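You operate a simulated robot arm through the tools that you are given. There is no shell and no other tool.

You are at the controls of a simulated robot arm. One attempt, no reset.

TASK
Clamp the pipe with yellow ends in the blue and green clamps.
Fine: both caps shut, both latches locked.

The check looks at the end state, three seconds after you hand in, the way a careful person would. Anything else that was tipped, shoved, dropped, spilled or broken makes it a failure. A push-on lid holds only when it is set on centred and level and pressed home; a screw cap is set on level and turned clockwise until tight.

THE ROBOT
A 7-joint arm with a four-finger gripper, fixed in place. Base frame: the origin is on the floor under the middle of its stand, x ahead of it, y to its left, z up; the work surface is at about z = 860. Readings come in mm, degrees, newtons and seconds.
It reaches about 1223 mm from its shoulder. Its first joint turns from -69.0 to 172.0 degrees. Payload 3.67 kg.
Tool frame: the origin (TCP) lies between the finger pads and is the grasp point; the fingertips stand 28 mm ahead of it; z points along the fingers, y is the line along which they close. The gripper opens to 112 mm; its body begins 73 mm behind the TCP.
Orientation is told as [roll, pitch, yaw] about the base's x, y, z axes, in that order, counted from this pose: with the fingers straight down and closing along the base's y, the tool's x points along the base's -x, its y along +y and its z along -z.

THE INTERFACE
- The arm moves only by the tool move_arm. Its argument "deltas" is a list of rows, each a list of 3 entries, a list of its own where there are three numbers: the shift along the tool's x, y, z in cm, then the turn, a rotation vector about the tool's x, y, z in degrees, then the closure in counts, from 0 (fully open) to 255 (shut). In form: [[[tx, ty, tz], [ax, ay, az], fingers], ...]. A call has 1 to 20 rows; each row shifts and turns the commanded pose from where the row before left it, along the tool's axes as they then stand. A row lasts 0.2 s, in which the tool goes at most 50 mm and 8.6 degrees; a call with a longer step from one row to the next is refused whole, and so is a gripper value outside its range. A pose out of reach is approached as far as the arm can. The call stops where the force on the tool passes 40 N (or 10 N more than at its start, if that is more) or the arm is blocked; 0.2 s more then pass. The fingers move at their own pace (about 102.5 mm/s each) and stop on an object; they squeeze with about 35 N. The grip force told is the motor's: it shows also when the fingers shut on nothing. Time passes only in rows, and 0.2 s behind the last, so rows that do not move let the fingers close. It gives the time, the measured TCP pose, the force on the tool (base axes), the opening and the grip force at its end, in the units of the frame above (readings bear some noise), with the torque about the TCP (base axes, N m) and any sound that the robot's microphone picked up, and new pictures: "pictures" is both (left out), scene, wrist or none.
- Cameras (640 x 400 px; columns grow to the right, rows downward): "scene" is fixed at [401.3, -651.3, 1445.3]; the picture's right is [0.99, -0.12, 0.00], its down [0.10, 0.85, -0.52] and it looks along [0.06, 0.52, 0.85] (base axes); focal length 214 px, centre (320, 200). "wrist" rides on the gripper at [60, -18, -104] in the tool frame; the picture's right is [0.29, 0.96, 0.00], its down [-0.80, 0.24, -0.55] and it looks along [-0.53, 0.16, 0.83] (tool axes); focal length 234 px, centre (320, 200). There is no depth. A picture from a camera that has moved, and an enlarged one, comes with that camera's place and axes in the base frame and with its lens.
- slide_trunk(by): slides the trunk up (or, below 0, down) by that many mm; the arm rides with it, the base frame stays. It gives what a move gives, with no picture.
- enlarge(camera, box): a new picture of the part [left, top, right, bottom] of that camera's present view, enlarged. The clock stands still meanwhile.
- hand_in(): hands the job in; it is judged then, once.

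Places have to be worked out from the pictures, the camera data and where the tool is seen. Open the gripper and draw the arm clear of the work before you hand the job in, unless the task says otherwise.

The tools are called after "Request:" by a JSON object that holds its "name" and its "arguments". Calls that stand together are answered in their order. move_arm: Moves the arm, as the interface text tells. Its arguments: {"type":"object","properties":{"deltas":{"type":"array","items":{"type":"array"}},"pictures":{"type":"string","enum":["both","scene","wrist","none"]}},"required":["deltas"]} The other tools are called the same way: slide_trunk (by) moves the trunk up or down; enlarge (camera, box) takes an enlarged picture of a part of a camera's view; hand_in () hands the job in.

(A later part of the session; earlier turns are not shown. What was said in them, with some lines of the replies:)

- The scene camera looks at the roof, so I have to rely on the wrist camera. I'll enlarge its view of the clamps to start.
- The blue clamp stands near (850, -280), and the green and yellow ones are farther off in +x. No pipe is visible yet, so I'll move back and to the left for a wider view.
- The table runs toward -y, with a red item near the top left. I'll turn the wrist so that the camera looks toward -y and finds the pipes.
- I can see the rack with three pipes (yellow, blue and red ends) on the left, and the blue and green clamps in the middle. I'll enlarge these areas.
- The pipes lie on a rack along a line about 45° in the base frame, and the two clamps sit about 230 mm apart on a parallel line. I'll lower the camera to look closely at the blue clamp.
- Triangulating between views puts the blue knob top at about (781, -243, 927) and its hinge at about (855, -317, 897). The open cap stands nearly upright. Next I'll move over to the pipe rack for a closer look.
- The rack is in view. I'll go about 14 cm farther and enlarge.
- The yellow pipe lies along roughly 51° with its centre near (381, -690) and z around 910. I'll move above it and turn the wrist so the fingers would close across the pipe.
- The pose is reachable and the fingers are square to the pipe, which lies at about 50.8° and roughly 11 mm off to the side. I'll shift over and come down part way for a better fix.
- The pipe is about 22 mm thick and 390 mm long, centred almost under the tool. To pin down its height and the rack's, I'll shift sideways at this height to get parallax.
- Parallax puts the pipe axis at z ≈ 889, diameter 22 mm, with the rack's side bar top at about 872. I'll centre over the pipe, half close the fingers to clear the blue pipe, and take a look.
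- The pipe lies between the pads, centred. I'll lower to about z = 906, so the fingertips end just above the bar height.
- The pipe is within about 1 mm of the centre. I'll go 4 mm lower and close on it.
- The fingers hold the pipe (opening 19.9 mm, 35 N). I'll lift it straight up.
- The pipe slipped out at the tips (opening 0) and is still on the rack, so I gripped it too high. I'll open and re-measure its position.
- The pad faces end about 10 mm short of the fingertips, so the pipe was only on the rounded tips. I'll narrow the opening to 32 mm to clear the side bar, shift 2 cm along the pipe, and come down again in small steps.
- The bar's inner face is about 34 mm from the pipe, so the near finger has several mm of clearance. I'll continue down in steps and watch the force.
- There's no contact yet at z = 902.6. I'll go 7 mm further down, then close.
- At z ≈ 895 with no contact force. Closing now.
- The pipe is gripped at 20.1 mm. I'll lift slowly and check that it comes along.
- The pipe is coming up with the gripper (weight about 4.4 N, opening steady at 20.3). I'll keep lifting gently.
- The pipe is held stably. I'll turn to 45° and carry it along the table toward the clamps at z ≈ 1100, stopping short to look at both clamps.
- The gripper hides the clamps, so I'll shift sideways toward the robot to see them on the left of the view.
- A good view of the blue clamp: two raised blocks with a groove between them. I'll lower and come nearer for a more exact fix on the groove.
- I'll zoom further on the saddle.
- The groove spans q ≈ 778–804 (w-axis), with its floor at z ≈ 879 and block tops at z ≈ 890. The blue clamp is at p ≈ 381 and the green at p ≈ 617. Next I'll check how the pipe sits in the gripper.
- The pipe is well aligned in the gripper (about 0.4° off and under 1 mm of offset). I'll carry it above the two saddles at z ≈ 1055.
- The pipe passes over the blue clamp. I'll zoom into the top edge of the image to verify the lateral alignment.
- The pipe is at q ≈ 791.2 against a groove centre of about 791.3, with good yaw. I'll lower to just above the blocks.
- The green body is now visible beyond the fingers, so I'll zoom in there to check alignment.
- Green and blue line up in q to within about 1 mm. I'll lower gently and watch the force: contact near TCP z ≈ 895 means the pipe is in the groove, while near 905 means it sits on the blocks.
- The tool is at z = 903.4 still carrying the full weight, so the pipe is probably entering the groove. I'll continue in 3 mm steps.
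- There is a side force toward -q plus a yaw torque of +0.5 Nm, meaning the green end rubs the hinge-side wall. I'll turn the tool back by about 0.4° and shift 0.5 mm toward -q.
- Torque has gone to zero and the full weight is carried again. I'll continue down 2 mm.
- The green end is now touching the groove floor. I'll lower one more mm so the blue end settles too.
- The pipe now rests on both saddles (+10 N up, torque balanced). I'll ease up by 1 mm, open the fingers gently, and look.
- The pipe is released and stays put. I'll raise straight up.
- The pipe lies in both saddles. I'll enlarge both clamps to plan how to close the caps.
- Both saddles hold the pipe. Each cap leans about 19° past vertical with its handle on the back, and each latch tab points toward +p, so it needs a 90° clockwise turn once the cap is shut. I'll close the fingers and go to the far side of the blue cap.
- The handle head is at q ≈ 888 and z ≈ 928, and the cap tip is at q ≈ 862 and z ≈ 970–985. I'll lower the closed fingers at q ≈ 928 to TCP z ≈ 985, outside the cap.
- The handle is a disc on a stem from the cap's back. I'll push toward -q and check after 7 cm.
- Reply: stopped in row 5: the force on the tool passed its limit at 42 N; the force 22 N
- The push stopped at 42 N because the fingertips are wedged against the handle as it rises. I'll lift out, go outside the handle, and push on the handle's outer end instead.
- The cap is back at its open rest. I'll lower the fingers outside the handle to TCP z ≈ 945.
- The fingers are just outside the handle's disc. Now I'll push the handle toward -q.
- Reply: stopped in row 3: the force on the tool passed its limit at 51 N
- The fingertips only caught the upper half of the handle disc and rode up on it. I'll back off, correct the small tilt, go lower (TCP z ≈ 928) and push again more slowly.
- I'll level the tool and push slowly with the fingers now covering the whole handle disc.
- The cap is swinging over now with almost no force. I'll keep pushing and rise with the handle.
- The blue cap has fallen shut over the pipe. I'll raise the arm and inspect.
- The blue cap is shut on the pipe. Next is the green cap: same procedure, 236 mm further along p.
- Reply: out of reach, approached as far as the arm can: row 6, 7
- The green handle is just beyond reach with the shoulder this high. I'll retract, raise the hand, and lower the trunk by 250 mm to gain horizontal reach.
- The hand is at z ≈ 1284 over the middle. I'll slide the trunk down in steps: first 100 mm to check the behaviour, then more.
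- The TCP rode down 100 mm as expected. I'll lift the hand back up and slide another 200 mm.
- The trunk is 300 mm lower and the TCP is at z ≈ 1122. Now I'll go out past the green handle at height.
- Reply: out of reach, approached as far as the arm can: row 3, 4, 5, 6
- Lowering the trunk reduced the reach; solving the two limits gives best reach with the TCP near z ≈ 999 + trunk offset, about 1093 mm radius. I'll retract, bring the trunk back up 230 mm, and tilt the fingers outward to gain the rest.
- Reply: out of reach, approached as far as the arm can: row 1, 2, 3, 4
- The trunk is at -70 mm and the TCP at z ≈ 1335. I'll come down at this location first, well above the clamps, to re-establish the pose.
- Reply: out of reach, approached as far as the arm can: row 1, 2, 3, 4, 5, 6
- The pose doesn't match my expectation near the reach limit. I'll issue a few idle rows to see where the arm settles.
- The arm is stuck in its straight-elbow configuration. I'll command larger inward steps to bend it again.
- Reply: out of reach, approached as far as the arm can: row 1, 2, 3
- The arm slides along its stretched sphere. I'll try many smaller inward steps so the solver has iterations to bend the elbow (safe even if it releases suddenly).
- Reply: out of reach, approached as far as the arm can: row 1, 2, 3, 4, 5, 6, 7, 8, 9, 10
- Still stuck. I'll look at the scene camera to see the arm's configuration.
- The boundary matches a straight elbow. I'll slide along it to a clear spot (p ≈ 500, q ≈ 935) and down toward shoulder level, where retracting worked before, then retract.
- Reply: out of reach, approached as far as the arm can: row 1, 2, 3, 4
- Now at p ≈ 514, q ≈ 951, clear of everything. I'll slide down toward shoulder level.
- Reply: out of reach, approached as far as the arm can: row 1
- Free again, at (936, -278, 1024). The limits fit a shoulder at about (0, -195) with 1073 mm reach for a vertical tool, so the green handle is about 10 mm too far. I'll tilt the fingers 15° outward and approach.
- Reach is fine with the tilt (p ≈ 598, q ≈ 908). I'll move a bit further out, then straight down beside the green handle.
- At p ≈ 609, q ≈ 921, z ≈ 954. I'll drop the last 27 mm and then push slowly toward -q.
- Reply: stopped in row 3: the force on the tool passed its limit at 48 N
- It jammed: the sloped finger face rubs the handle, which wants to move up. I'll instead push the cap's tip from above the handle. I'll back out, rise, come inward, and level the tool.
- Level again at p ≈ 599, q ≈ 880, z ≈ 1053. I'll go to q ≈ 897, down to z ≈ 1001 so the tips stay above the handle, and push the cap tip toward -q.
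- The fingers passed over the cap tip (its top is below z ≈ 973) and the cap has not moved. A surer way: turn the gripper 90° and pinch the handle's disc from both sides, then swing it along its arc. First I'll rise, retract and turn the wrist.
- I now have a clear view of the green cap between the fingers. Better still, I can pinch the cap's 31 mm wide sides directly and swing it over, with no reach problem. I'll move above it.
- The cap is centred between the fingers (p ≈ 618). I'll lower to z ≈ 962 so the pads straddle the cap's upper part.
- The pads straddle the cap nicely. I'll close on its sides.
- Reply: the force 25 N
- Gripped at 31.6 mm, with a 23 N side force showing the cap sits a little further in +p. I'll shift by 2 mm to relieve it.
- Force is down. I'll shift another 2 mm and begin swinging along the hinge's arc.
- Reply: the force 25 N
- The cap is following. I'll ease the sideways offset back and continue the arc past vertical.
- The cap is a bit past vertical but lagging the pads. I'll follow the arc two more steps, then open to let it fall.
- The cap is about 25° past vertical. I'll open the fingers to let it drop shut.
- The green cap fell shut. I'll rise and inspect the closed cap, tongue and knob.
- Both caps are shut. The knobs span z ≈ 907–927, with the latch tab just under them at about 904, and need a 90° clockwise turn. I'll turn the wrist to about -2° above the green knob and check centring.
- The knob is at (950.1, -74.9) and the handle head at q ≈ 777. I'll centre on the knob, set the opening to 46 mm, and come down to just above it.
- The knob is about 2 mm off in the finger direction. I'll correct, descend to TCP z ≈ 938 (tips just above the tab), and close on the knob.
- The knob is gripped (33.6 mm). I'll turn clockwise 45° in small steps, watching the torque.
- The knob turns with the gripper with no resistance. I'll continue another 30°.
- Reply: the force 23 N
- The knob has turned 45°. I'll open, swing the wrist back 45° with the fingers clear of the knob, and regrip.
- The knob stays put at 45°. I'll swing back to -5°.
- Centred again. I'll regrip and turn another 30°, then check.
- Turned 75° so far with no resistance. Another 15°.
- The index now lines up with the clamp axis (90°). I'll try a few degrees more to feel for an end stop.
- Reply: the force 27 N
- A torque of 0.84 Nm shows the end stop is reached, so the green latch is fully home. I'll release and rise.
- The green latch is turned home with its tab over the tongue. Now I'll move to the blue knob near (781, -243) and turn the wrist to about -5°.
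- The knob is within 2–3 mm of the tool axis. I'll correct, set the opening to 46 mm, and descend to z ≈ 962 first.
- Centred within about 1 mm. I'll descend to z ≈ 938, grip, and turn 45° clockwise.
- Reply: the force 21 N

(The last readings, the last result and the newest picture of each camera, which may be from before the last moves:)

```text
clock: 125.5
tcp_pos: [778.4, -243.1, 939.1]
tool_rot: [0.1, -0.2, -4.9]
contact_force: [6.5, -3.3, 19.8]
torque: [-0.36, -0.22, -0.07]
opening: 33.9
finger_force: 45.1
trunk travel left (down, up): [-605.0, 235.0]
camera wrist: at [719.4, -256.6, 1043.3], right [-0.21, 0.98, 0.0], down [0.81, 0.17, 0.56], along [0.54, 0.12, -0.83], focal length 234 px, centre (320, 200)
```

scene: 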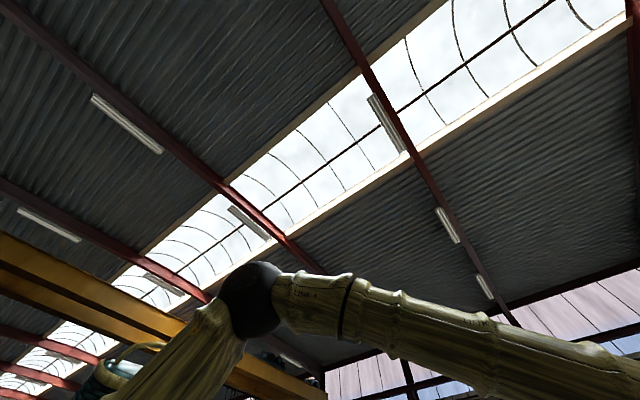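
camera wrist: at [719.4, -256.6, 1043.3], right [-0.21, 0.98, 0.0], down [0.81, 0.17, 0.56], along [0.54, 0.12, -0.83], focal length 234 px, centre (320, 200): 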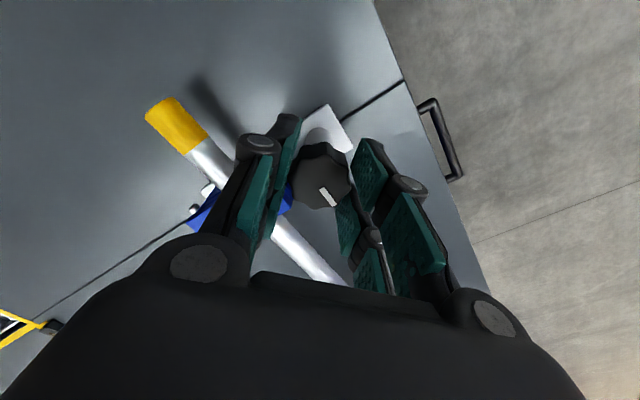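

Gripped at 33.9 mm. I'll turn clockwise 45°.

Request:
{"name": "move_arm", "arguments": {"deltas": [[[0, 0, -0.05], [0, 0, 5], 245], [[0, 0, 0], [0, 0, 5], 245], [[0, 0, 0], [0, 0, 5], 245], [[0, 0, 0], [0, 0, 5], 245], [[0, 0, 0], [0, 0, 5], 245], [[0, 0, 0], [0, 0, 5], 245], [[0, 0, 0], [0, 0, 5], 245], [[0, 0, 0], [0, 0, 5], 245], [[0, 0, 0], [0, 0, 5], 245], [[0, 0, 0], [0, 0, 0], 245]], "pictures": "wrist"}}

Request:
{"name": "enlarge", "arguments": {"camera": "wrist", "box": [200, 90, 440, 290]}}

```text
clock: 127.7
tcp_pos: [780.5, -243.5, 939.6]
tool_rot: [0.1, 0.1, -49.9]
contact_force: [17.7, -4.8, 21.8]
torque: [-0.14, -0.51, 0.01]
opening: 33.6
finger_force: 45.1
trunk travel left (down, up): [-605.0, 235.0]
camera wrist: at [728.9, -209.3, 1043.4], right [0.55, 0.84, 0.0], down [0.7, -0.46, 0.55], along [0.46, -0.3, -0.83], focal length 234 px, centre (320, 200)
```

wrist: 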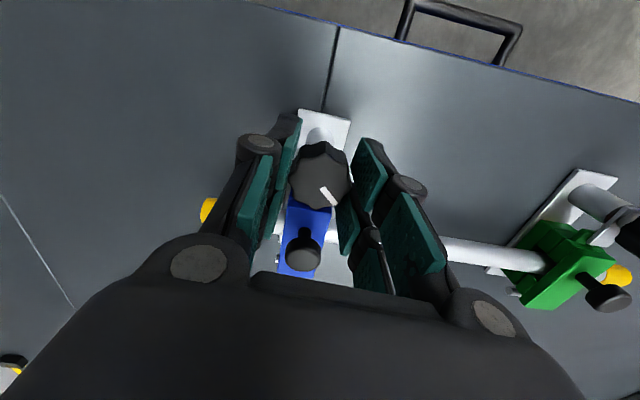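

```text
2.00 times, centred on (320, 190) of wrist
camera zoom: at [728.9, -209.3, 1043.4], right [0.55, 0.84, 0.0], down [0.7, -0.46, 0.55], along [0.46, -0.3, -0.83], focal length 468 px, centre (320, 220)
```

zoom: 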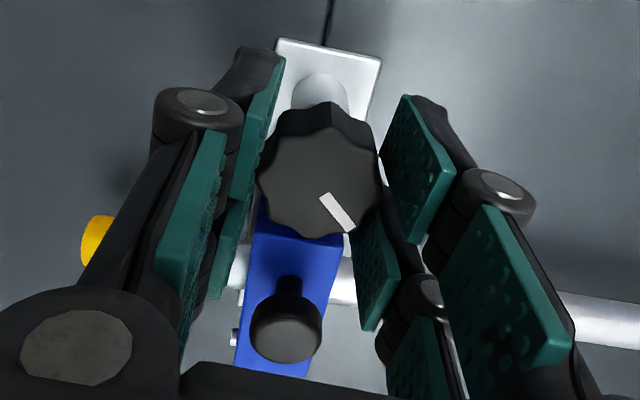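

The blue knob has turned 45°. The green latch is visible on the right, so I'll enlarge it to verify the tab is over the tongue.

Request:
{"name": "enlarge", "arguments": {"camera": "wrist", "box": [480, 150, 640, 330]}}

Request:
{"name": "move_arm", "arguments": {"deltas": [[[0, 0, 0], [0, 0, 0], 200], [[0, 0, 0], [0, 0, 0], 150], [[0, 0, 0], [0, 0, -7.5], 150], [[0, 0, 0], [0, 0, -7.5], 150], [[0, 0, 0], [0, 0, -7.5], 150], [[0, 0, 0], [0, 0, -7.5], 150], [[0, 0, 0], [0, 0, -7.5], 150], [[0, 0, 0], [0, 0, -7.5], 150], [[0, 0, 0], [0, 0, 0], 150]], "pictures": "wrist"}}

Request:
{"name": "enlarge", "arguments": {"camera": "wrist", "box": [200, 90, 440, 290]}}

```text
2.22 times, centred on (560, 240) of wrist
camera zoom: at [728.9, -209.3, 1043.4], right [0.55, 0.84, 0.0], down [0.7, -0.46, 0.55], along [0.46, -0.3, -0.83], focal length 520 px, centre (-213, 111)
```

zoom: 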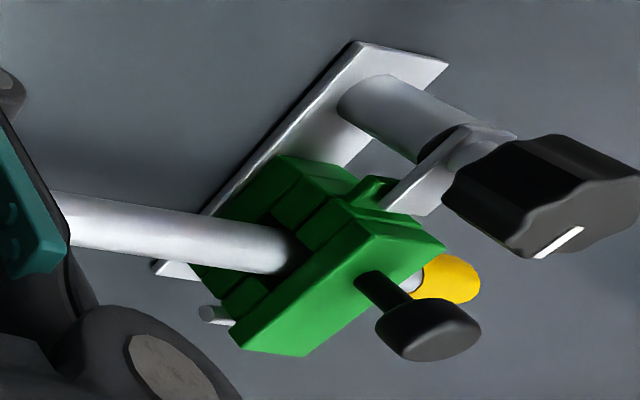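

```text
clock: 129.7
tcp_pos: [781.1, -243.0, 939.6]
tool_rot: [0.1, 0.1, -4.9]
contact_force: [-0.2, -1.6, 3.4]
torque: [-0.15, -0.05, -0.03]
opening: 47.3
finger_force: 0.9
trunk travel left (down, up): [-605.0, 235.0]
camera wrist: at [719.8, -256.5, 1043.2], right [-0.21, 0.98, 0.0], down [0.81, 0.17, 0.55], along [0.54, 0.12, -0.83], focal length 234 px, centre (320, 200)
```

wrist: 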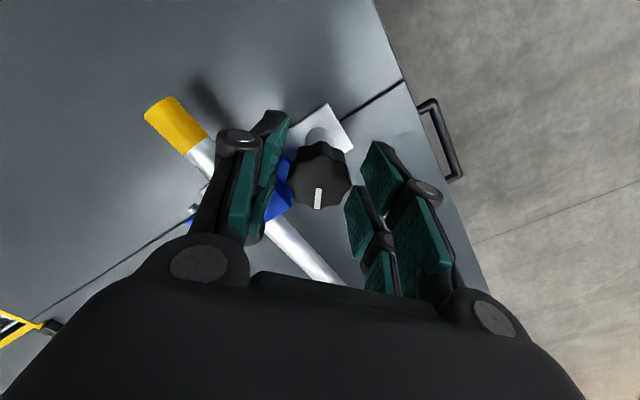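

```text
2.00 times, centred on (320, 190) of wrist
camera zoom: at [719.8, -256.5, 1043.2], right [-0.21, 0.98, 0.0], down [0.81, 0.17, 0.55], along [0.54, 0.12, -0.83], focal length 468 px, centre (320, 220)
```

zoom: 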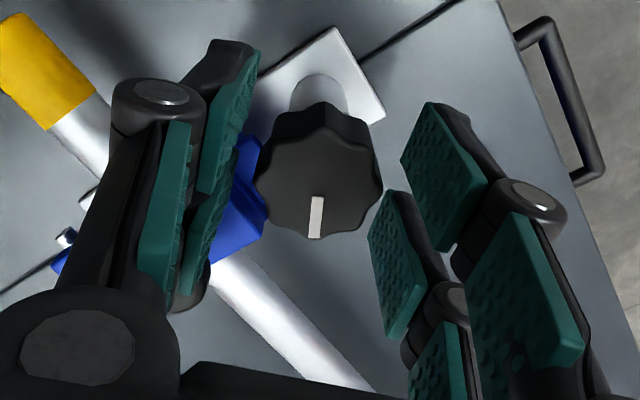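

The green tab sits over its tongue. The blue knob is ready for the second half: regrip and turn 45° more.

Request:
{"name": "move_arm", "arguments": {"deltas": [[[0, 0, 0], [0, 0, 0], 165], [[0, 0, 0], [0, 0, 0], 185], [[0, 0, 0], [0, 0, 0], 215], [[0, 0, 0], [0, 0, 0], 245], [[0, 0, 0], [0, 0, 0], 245], [[0, 0, 0], [0, 0, 5], 245], [[0, 0, 0], [0, 0, 5], 245], [[0, 0, 0], [0, 0, 5], 245], [[0, 0, 0], [0, 0, 5], 245], [[0, 0, 0], [0, 0, 5], 245], [[0, 0, 0], [0, 0, 5], 245], [[0, 0, 0], [0, 0, 5], 245], [[0, 0, 0], [0, 0, 5], 245], [[0, 0, 0], [0, 0, 5], 245], [[0, 0, 0], [0, 0, 0], 245]], "pictures": "wrist"}}

Request:
{"name": "enlarge", "arguments": {"camera": "wrist", "box": [200, 90, 440, 290]}}

```text
clock: 132.9
tcp_pos: [780.4, -243.6, 939.2]
tool_rot: [0.0, 0.1, -49.9]
contact_force: [13.3, -8.9, 19.5]
torque: [-0.49, -0.55, -0.01]
opening: 33.8
finger_force: 44.4
trunk travel left (down, up): [-605.0, 235.0]
camera wrist: at [728.8, -209.3, 1043.7], right [0.55, 0.84, 0.0], down [0.7, -0.46, 0.55], along [0.46, -0.3, -0.83], focal length 234 px, centre (320, 200)
```

wrist: 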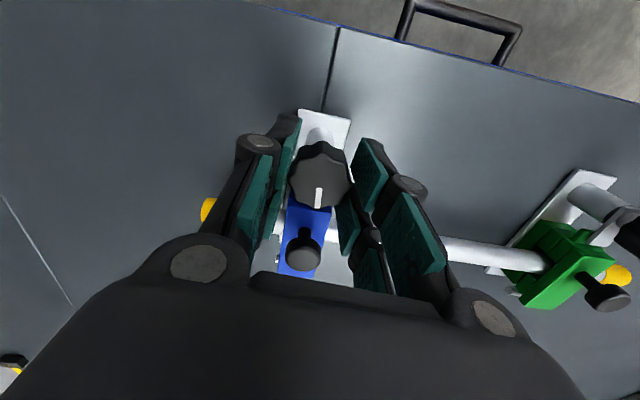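

```text
2.00 times, centred on (320, 190) of wrist
camera zoom: at [728.8, -209.3, 1043.7], right [0.55, 0.84, 0.0], down [0.7, -0.46, 0.55], along [0.46, -0.3, -0.83], focal length 468 px, centre (320, 220)
```

zoom: 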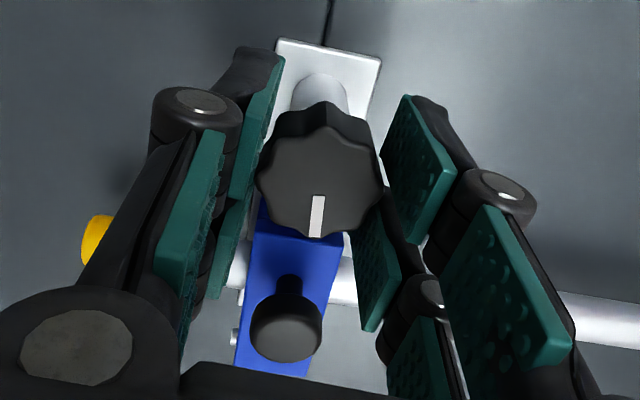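

Near 90°. I'll turn a few degrees more to reach the end stop.

Request:
{"name": "move_arm", "arguments": {"deltas": [[[0, 0, 0], [0, 0, 3], 245], [[0, 0, 0], [0, 0, 3], 245], [[0, 0, 0], [0, 0, 0], 245]], "pictures": "none"}}

```text
clock: 133.7
tcp_pos: [781.6, -243.3, 939.4]
tool_rot: [0.1, 0.1, -55.9]
contact_force: [16.6, -9.3, 21.2]
torque: [-0.74, -0.73, 0.02]
opening: 34.0
finger_force: 44.5
trunk travel left (down, up): [-605.0, 235.0]
```

No end-stop torque yet. A little further.

Request:
{"name": "move_arm", "arguments": {"deltas": [[[0, 0, 0], [0, 0, 3], 245], [[0, 0, 0], [0, 0, 0], 245]], "pictures": "wrist"}}

Request:
{"name": "enlarge", "arguments": {"camera": "wrist", "box": [250, 130, 390, 270]}}

```text
clock: 134.3
tcp_pos: [782.7, -243.4, 938.9]
tool_rot: [0.1, 0.1, -58.9]
contact_force: [18.7, -9.2, 19.5]
torque: [-0.5, -0.85, 0.78]
opening: 34.2
finger_force: 45.0
trunk travel left (down, up): [-605.0, 235.0]
camera wrist: at [734.9, -201.5, 1043.3], right [0.67, 0.74, 0.0], down [0.62, -0.56, 0.55], along [0.41, -0.37, -0.83], focal length 234 px, centre (320, 200)
```

wrist: 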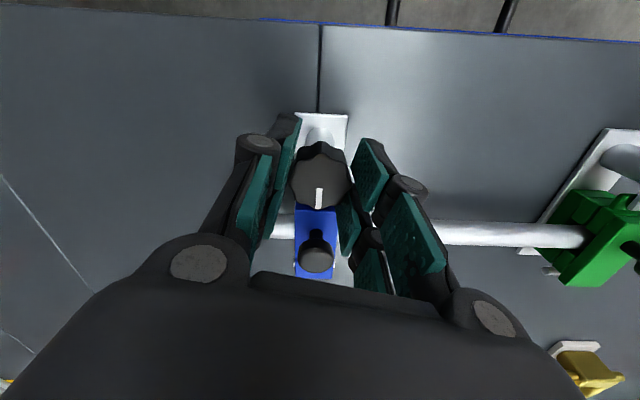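

```text
2.86 times, centred on (320, 200) of wrist
camera zoom: at [734.9, -201.5, 1043.3], right [0.67, 0.74, 0.0], down [0.62, -0.56, 0.55], along [0.41, -0.37, -0.83], focal length 669 px, centre (320, 200)
```

zoom: 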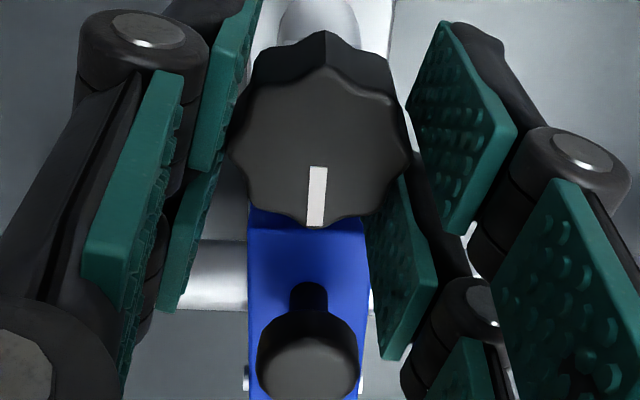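

Torque of 0.78 Nm, so the end stop is reached on blue as well. I'll release, rise straight up, and inspect both clamps.

Request:
{"name": "move_arm", "arguments": {"deltas": [[[0, 0, 0], [0, 0, -2], 245], [[0, 0, 0], [0, 0, 0], 200], [[0, 0, 0], [0, 0, 0], 150], [[0, 0, -2], [0, 0, 0], 150], [[0, 0, -3.5], [0, 0, 0], 150], [[0, 0, -4], [0, 0, 0], 100], [[1.5, 0, -3], [0, 0, 0], 0], [[2, 2.5, -1], [0, 0, -4], 0], [[2, 2.5, 0], [0, 0, -4], 0], [[0, 2, 0], [0, 0, -4], 0], [[0, 0, 0], [0, 0, 0], 0]], "pictures": "wrist"}}

Request:
{"name": "enlarge", "arguments": {"camera": "wrist", "box": [200, 60, 440, 260]}}

```text
clock: 136.7
tcp_pos: [804.7, -154.7, 1075.2]
tool_rot: [0.0, 0.1, -44.8]
contact_force: [-0.2, -0.3, 0.4]
torque: [0.03, -0.03, 0.0]
opening: 111.9
finger_force: 0.0
trunk travel left (down, up): [-605.0, 235.0]
camera wrist: at [750.9, -125.7, 1178.3], right [0.47, 0.88, 0.0], down [0.73, -0.39, 0.55], along [0.49, -0.26, -0.83], focal length 234 px, centre (320, 200)
```

wrist: 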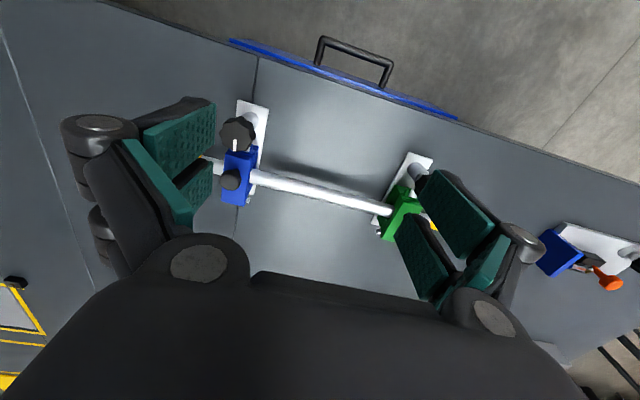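

```text
2.00 times, centred on (320, 160) of wrist
camera zoom: at [750.9, -125.7, 1178.3], right [0.47, 0.88, 0.0], down [0.73, -0.39, 0.55], along [0.49, -0.26, -0.83], focal length 468 px, centre (320, 280)
```

zoom: 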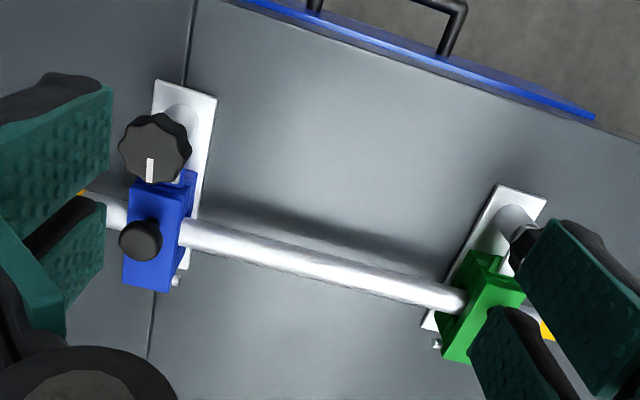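

Both caps are down with their knobs turned. I'll enlarge each for a careful check of tab over tongue and cap seating.

Request:
{"name": "enlarge", "arguments": {"camera": "wrist", "box": [200, 90, 300, 220]}}

Request:
{"name": "enlarge", "arguments": {"camera": "wrist", "box": [360, 140, 460, 250]}}

```text
3.08 times, centred on (250, 155) of wrist
camera zoom: at [750.9, -125.7, 1178.3], right [0.47, 0.88, 0.0], down [0.73, -0.39, 0.55], along [0.49, -0.26, -0.83], focal length 720 px, centre (535, 338)
```

zoom: 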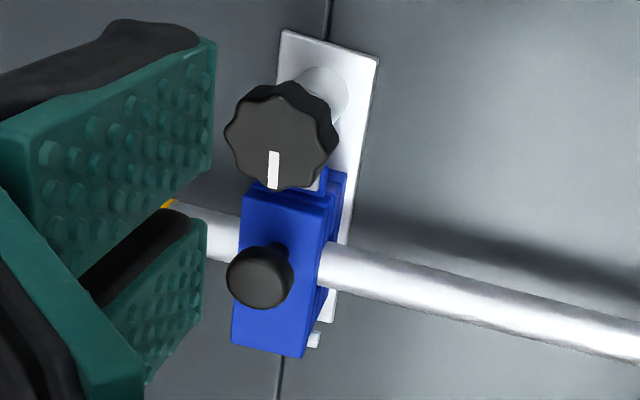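

```text
3.64 times, centred on (410, 195) of wrist
camera zoom: at [750.9, -125.7, 1178.3], right [0.47, 0.88, 0.0], down [0.73, -0.39, 0.55], along [0.49, -0.26, -0.83], focal length 852 px, centre (-7, 218)
```

zoom: 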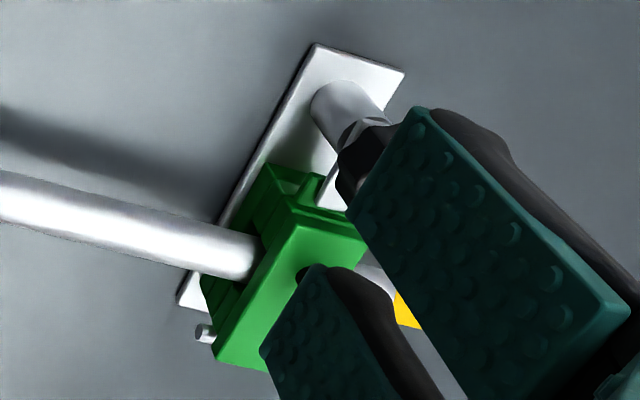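

I'd like a low side view of the blue latch too. I'll go between the clamps on the knob side at lower height with the fingers narrowed.

Request:
{"name": "move_arm", "arguments": {"deltas": [[[-1.4, 3.3, 0], [0, 0, 0], 100], [[-1.4, 3.3, 0], [0, 0, 0], 150], [[-1.4, 3.4, 2], [0, 0, 0], 150], [[0, 0, 3.5], [0, 0, 0], 150], [[0, 0, 3.5], [0, 0, 0], 150], [[0, 0, 2], [0, 0, 0], 150], [[0, 0, 0], [0, 0, 0], 150]], "pictures": "wrist"}}

Request:
{"name": "enlarge", "arguments": {"camera": "wrist", "box": [0, 60, 200, 260]}}

Request:
{"name": "enlarge", "arguments": {"camera": "wrist", "box": [340, 60, 560, 260]}}

```text
clock: 138.3
tcp_pos: [906.3, -113.3, 965.2]
tool_rot: [0.2, 0.1, -44.9]
contact_force: [0.5, 0.5, 0.4]
torque: [0.04, 0.0, -0.01]
opening: 46.1
finger_force: 0.0
trunk travel left (down, up): [-605.0, 235.0]
camera wrist: at [851.9, -85.2, 1068.9], right [0.47, 0.88, 0.0], down [0.73, -0.39, 0.55], along [0.49, -0.26, -0.83], focal length 234 px, centre (320, 200)
```

wrist: 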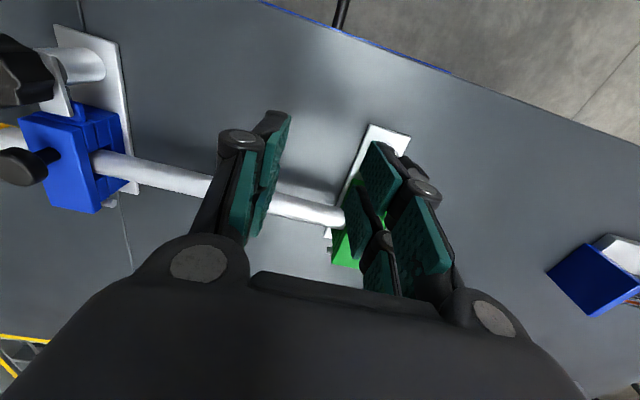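

```text
2.00 times, centred on (100, 160) of wrist
camera zoom: at [851.9, -85.2, 1068.9], right [0.47, 0.88, 0.0], down [0.73, -0.39, 0.55], along [0.49, -0.26, -0.83], focal length 468 px, centre (760, 280)
```

zoom: 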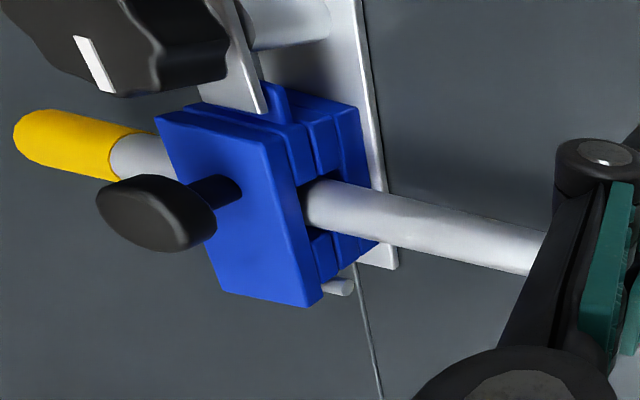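

```text
2.00 times, centred on (450, 160) of wrist
camera zoom: at [851.9, -85.2, 1068.9], right [0.47, 0.88, 0.0], down [0.73, -0.39, 0.55], along [0.49, -0.26, -0.83], focal length 468 px, centre (60, 280)
```

zoom: 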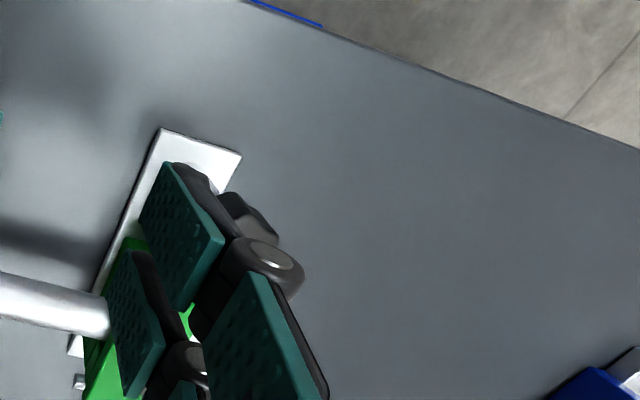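

The side view confirms the blue tab is over the tongue and the cap is seated evenly on the pipe. I'll raise the arm with an open gripper and draw it back clear of the work.

Request:
{"name": "move_arm", "arguments": {"deltas": [[[0, 0, -3], [0, 0, 0], 100], [[0, 0, -4.5], [0, 0, 0], 50], [[0, 0, -4.5], [0, 0, 0], 0], [[0, 0, -4.5], [0, 0, 0], 0], [[0, 0, -4.5], [0, 0, 0], 0], [[2, -3.5, -2], [0, 0, 0], 0], [[2, -3.5, -1], [0, 0, 0], 0], [[2, -3.5, 0], [0, 0, 0], 0], [[2, -3.5, 0], [0, 0, 0], 0], [[2, -3.5, 0], [0, 0, 0], 0], [[2, -3.5, 0], [0, 0, 0], 0], [[0, 0, 0], [0, 0, 0], 0]], "pictures": "wrist"}}

Request:
{"name": "enlarge", "arguments": {"camera": "wrist", "box": [200, 60, 480, 280]}}

Request:
{"name": "enlarge", "arguments": {"camera": "wrist", "box": [0, 0, 200, 300]}}

```text
clock: 140.9
tcp_pos: [672.1, -178.2, 1202.5]
tool_rot: [0.0, 0.2, -44.8]
contact_force: [0.5, 0.0, -0.2]
torque: [-0.01, 0.05, -0.01]
opening: 112.1
finger_force: 0.0
trunk travel left (down, up): [-605.0, 235.0]
camera wrist: at [618.1, -148.9, 1306.6], right [0.47, 0.88, 0.0], down [0.74, -0.39, 0.55], along [0.49, -0.26, -0.83], focal length 234 px, centre (320, 200)
```

wrist: 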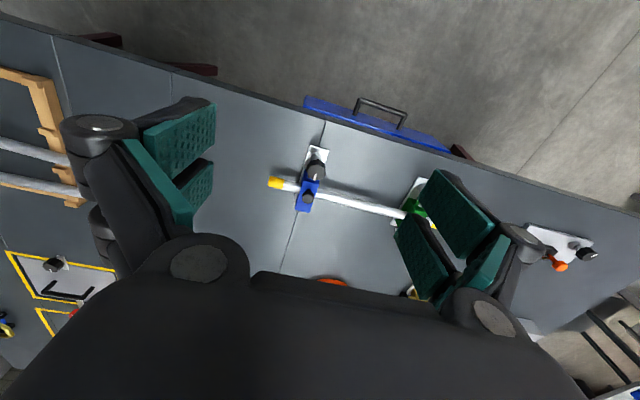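

```text
1.82 times, centred on (340, 170) of wrist
camera zoom: at [618.1, -148.9, 1306.6], right [0.47, 0.88, 0.0], down [0.74, -0.39, 0.55], along [0.49, -0.26, -0.83], focal length 426 px, centre (284, 254)
```

zoom: 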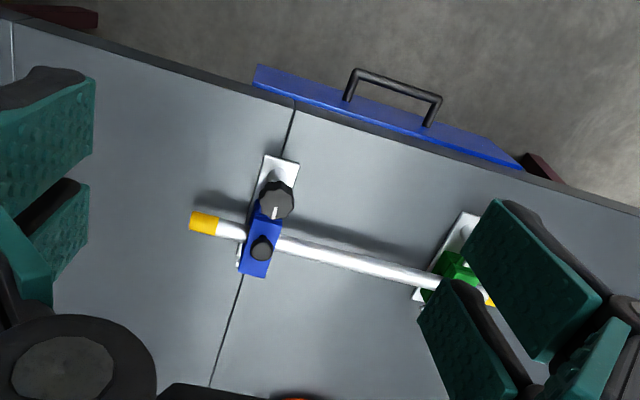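

```text
1.33 times, centred on (100, 150) of wrist
camera zoom: at [618.1, -148.9, 1306.6], right [0.47, 0.88, 0.0], down [0.74, -0.39, 0.55], along [0.49, -0.26, -0.83], focal length 312 px, centre (613, 267)
```

zoom: 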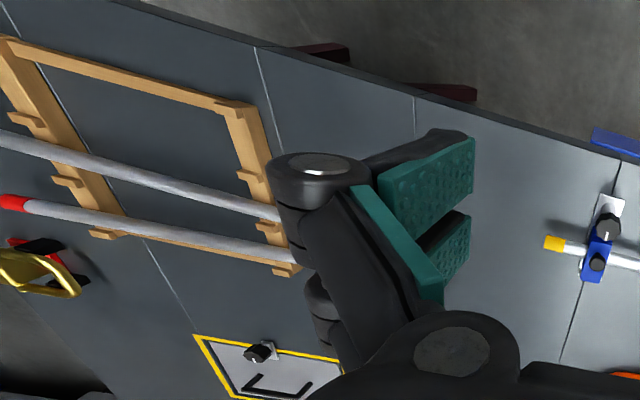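

The pipe is clamped in both clamps with caps shut and latches turned to their stops. The other two pipes and the rack are as they were, and the arm is clear with the gripper open. Handing in.

Request:
{"name": "hand_in", "arguments": {}}

```text
The job is handed in.
```

The yellow-ended pipe is clamped in the blue and green clamps. Both caps are shut, and both latches are turned clockwise to their end stops. I handed the job in, but I have not seen the check's result.

- **Latches:** in close views, each latch tab sits over its cap's tongue. Both knobs showed a firm stop, about 0.8 Nm, at roughly 90°.
- **Slip on the first grip:** the pipe slipped out of the fingers at the first lift and stayed on the rack. The second grip held.
- **Force stops on the caps:** the push was halted three times by the force limit (42–51 N) before I found a way that worked. I pushed the blue cap over by its handle. I pinched the green cap by its sides and swung it over.
- **Surroundings:** the blue-ended and red-ended pipes and the rack look as they were in the last picture, and I saw nothing else tipped or moved.
- **Arm:** the gripper is open and the arm is drawn back clear of the work. The trunk is 70 mm lower than at the start.
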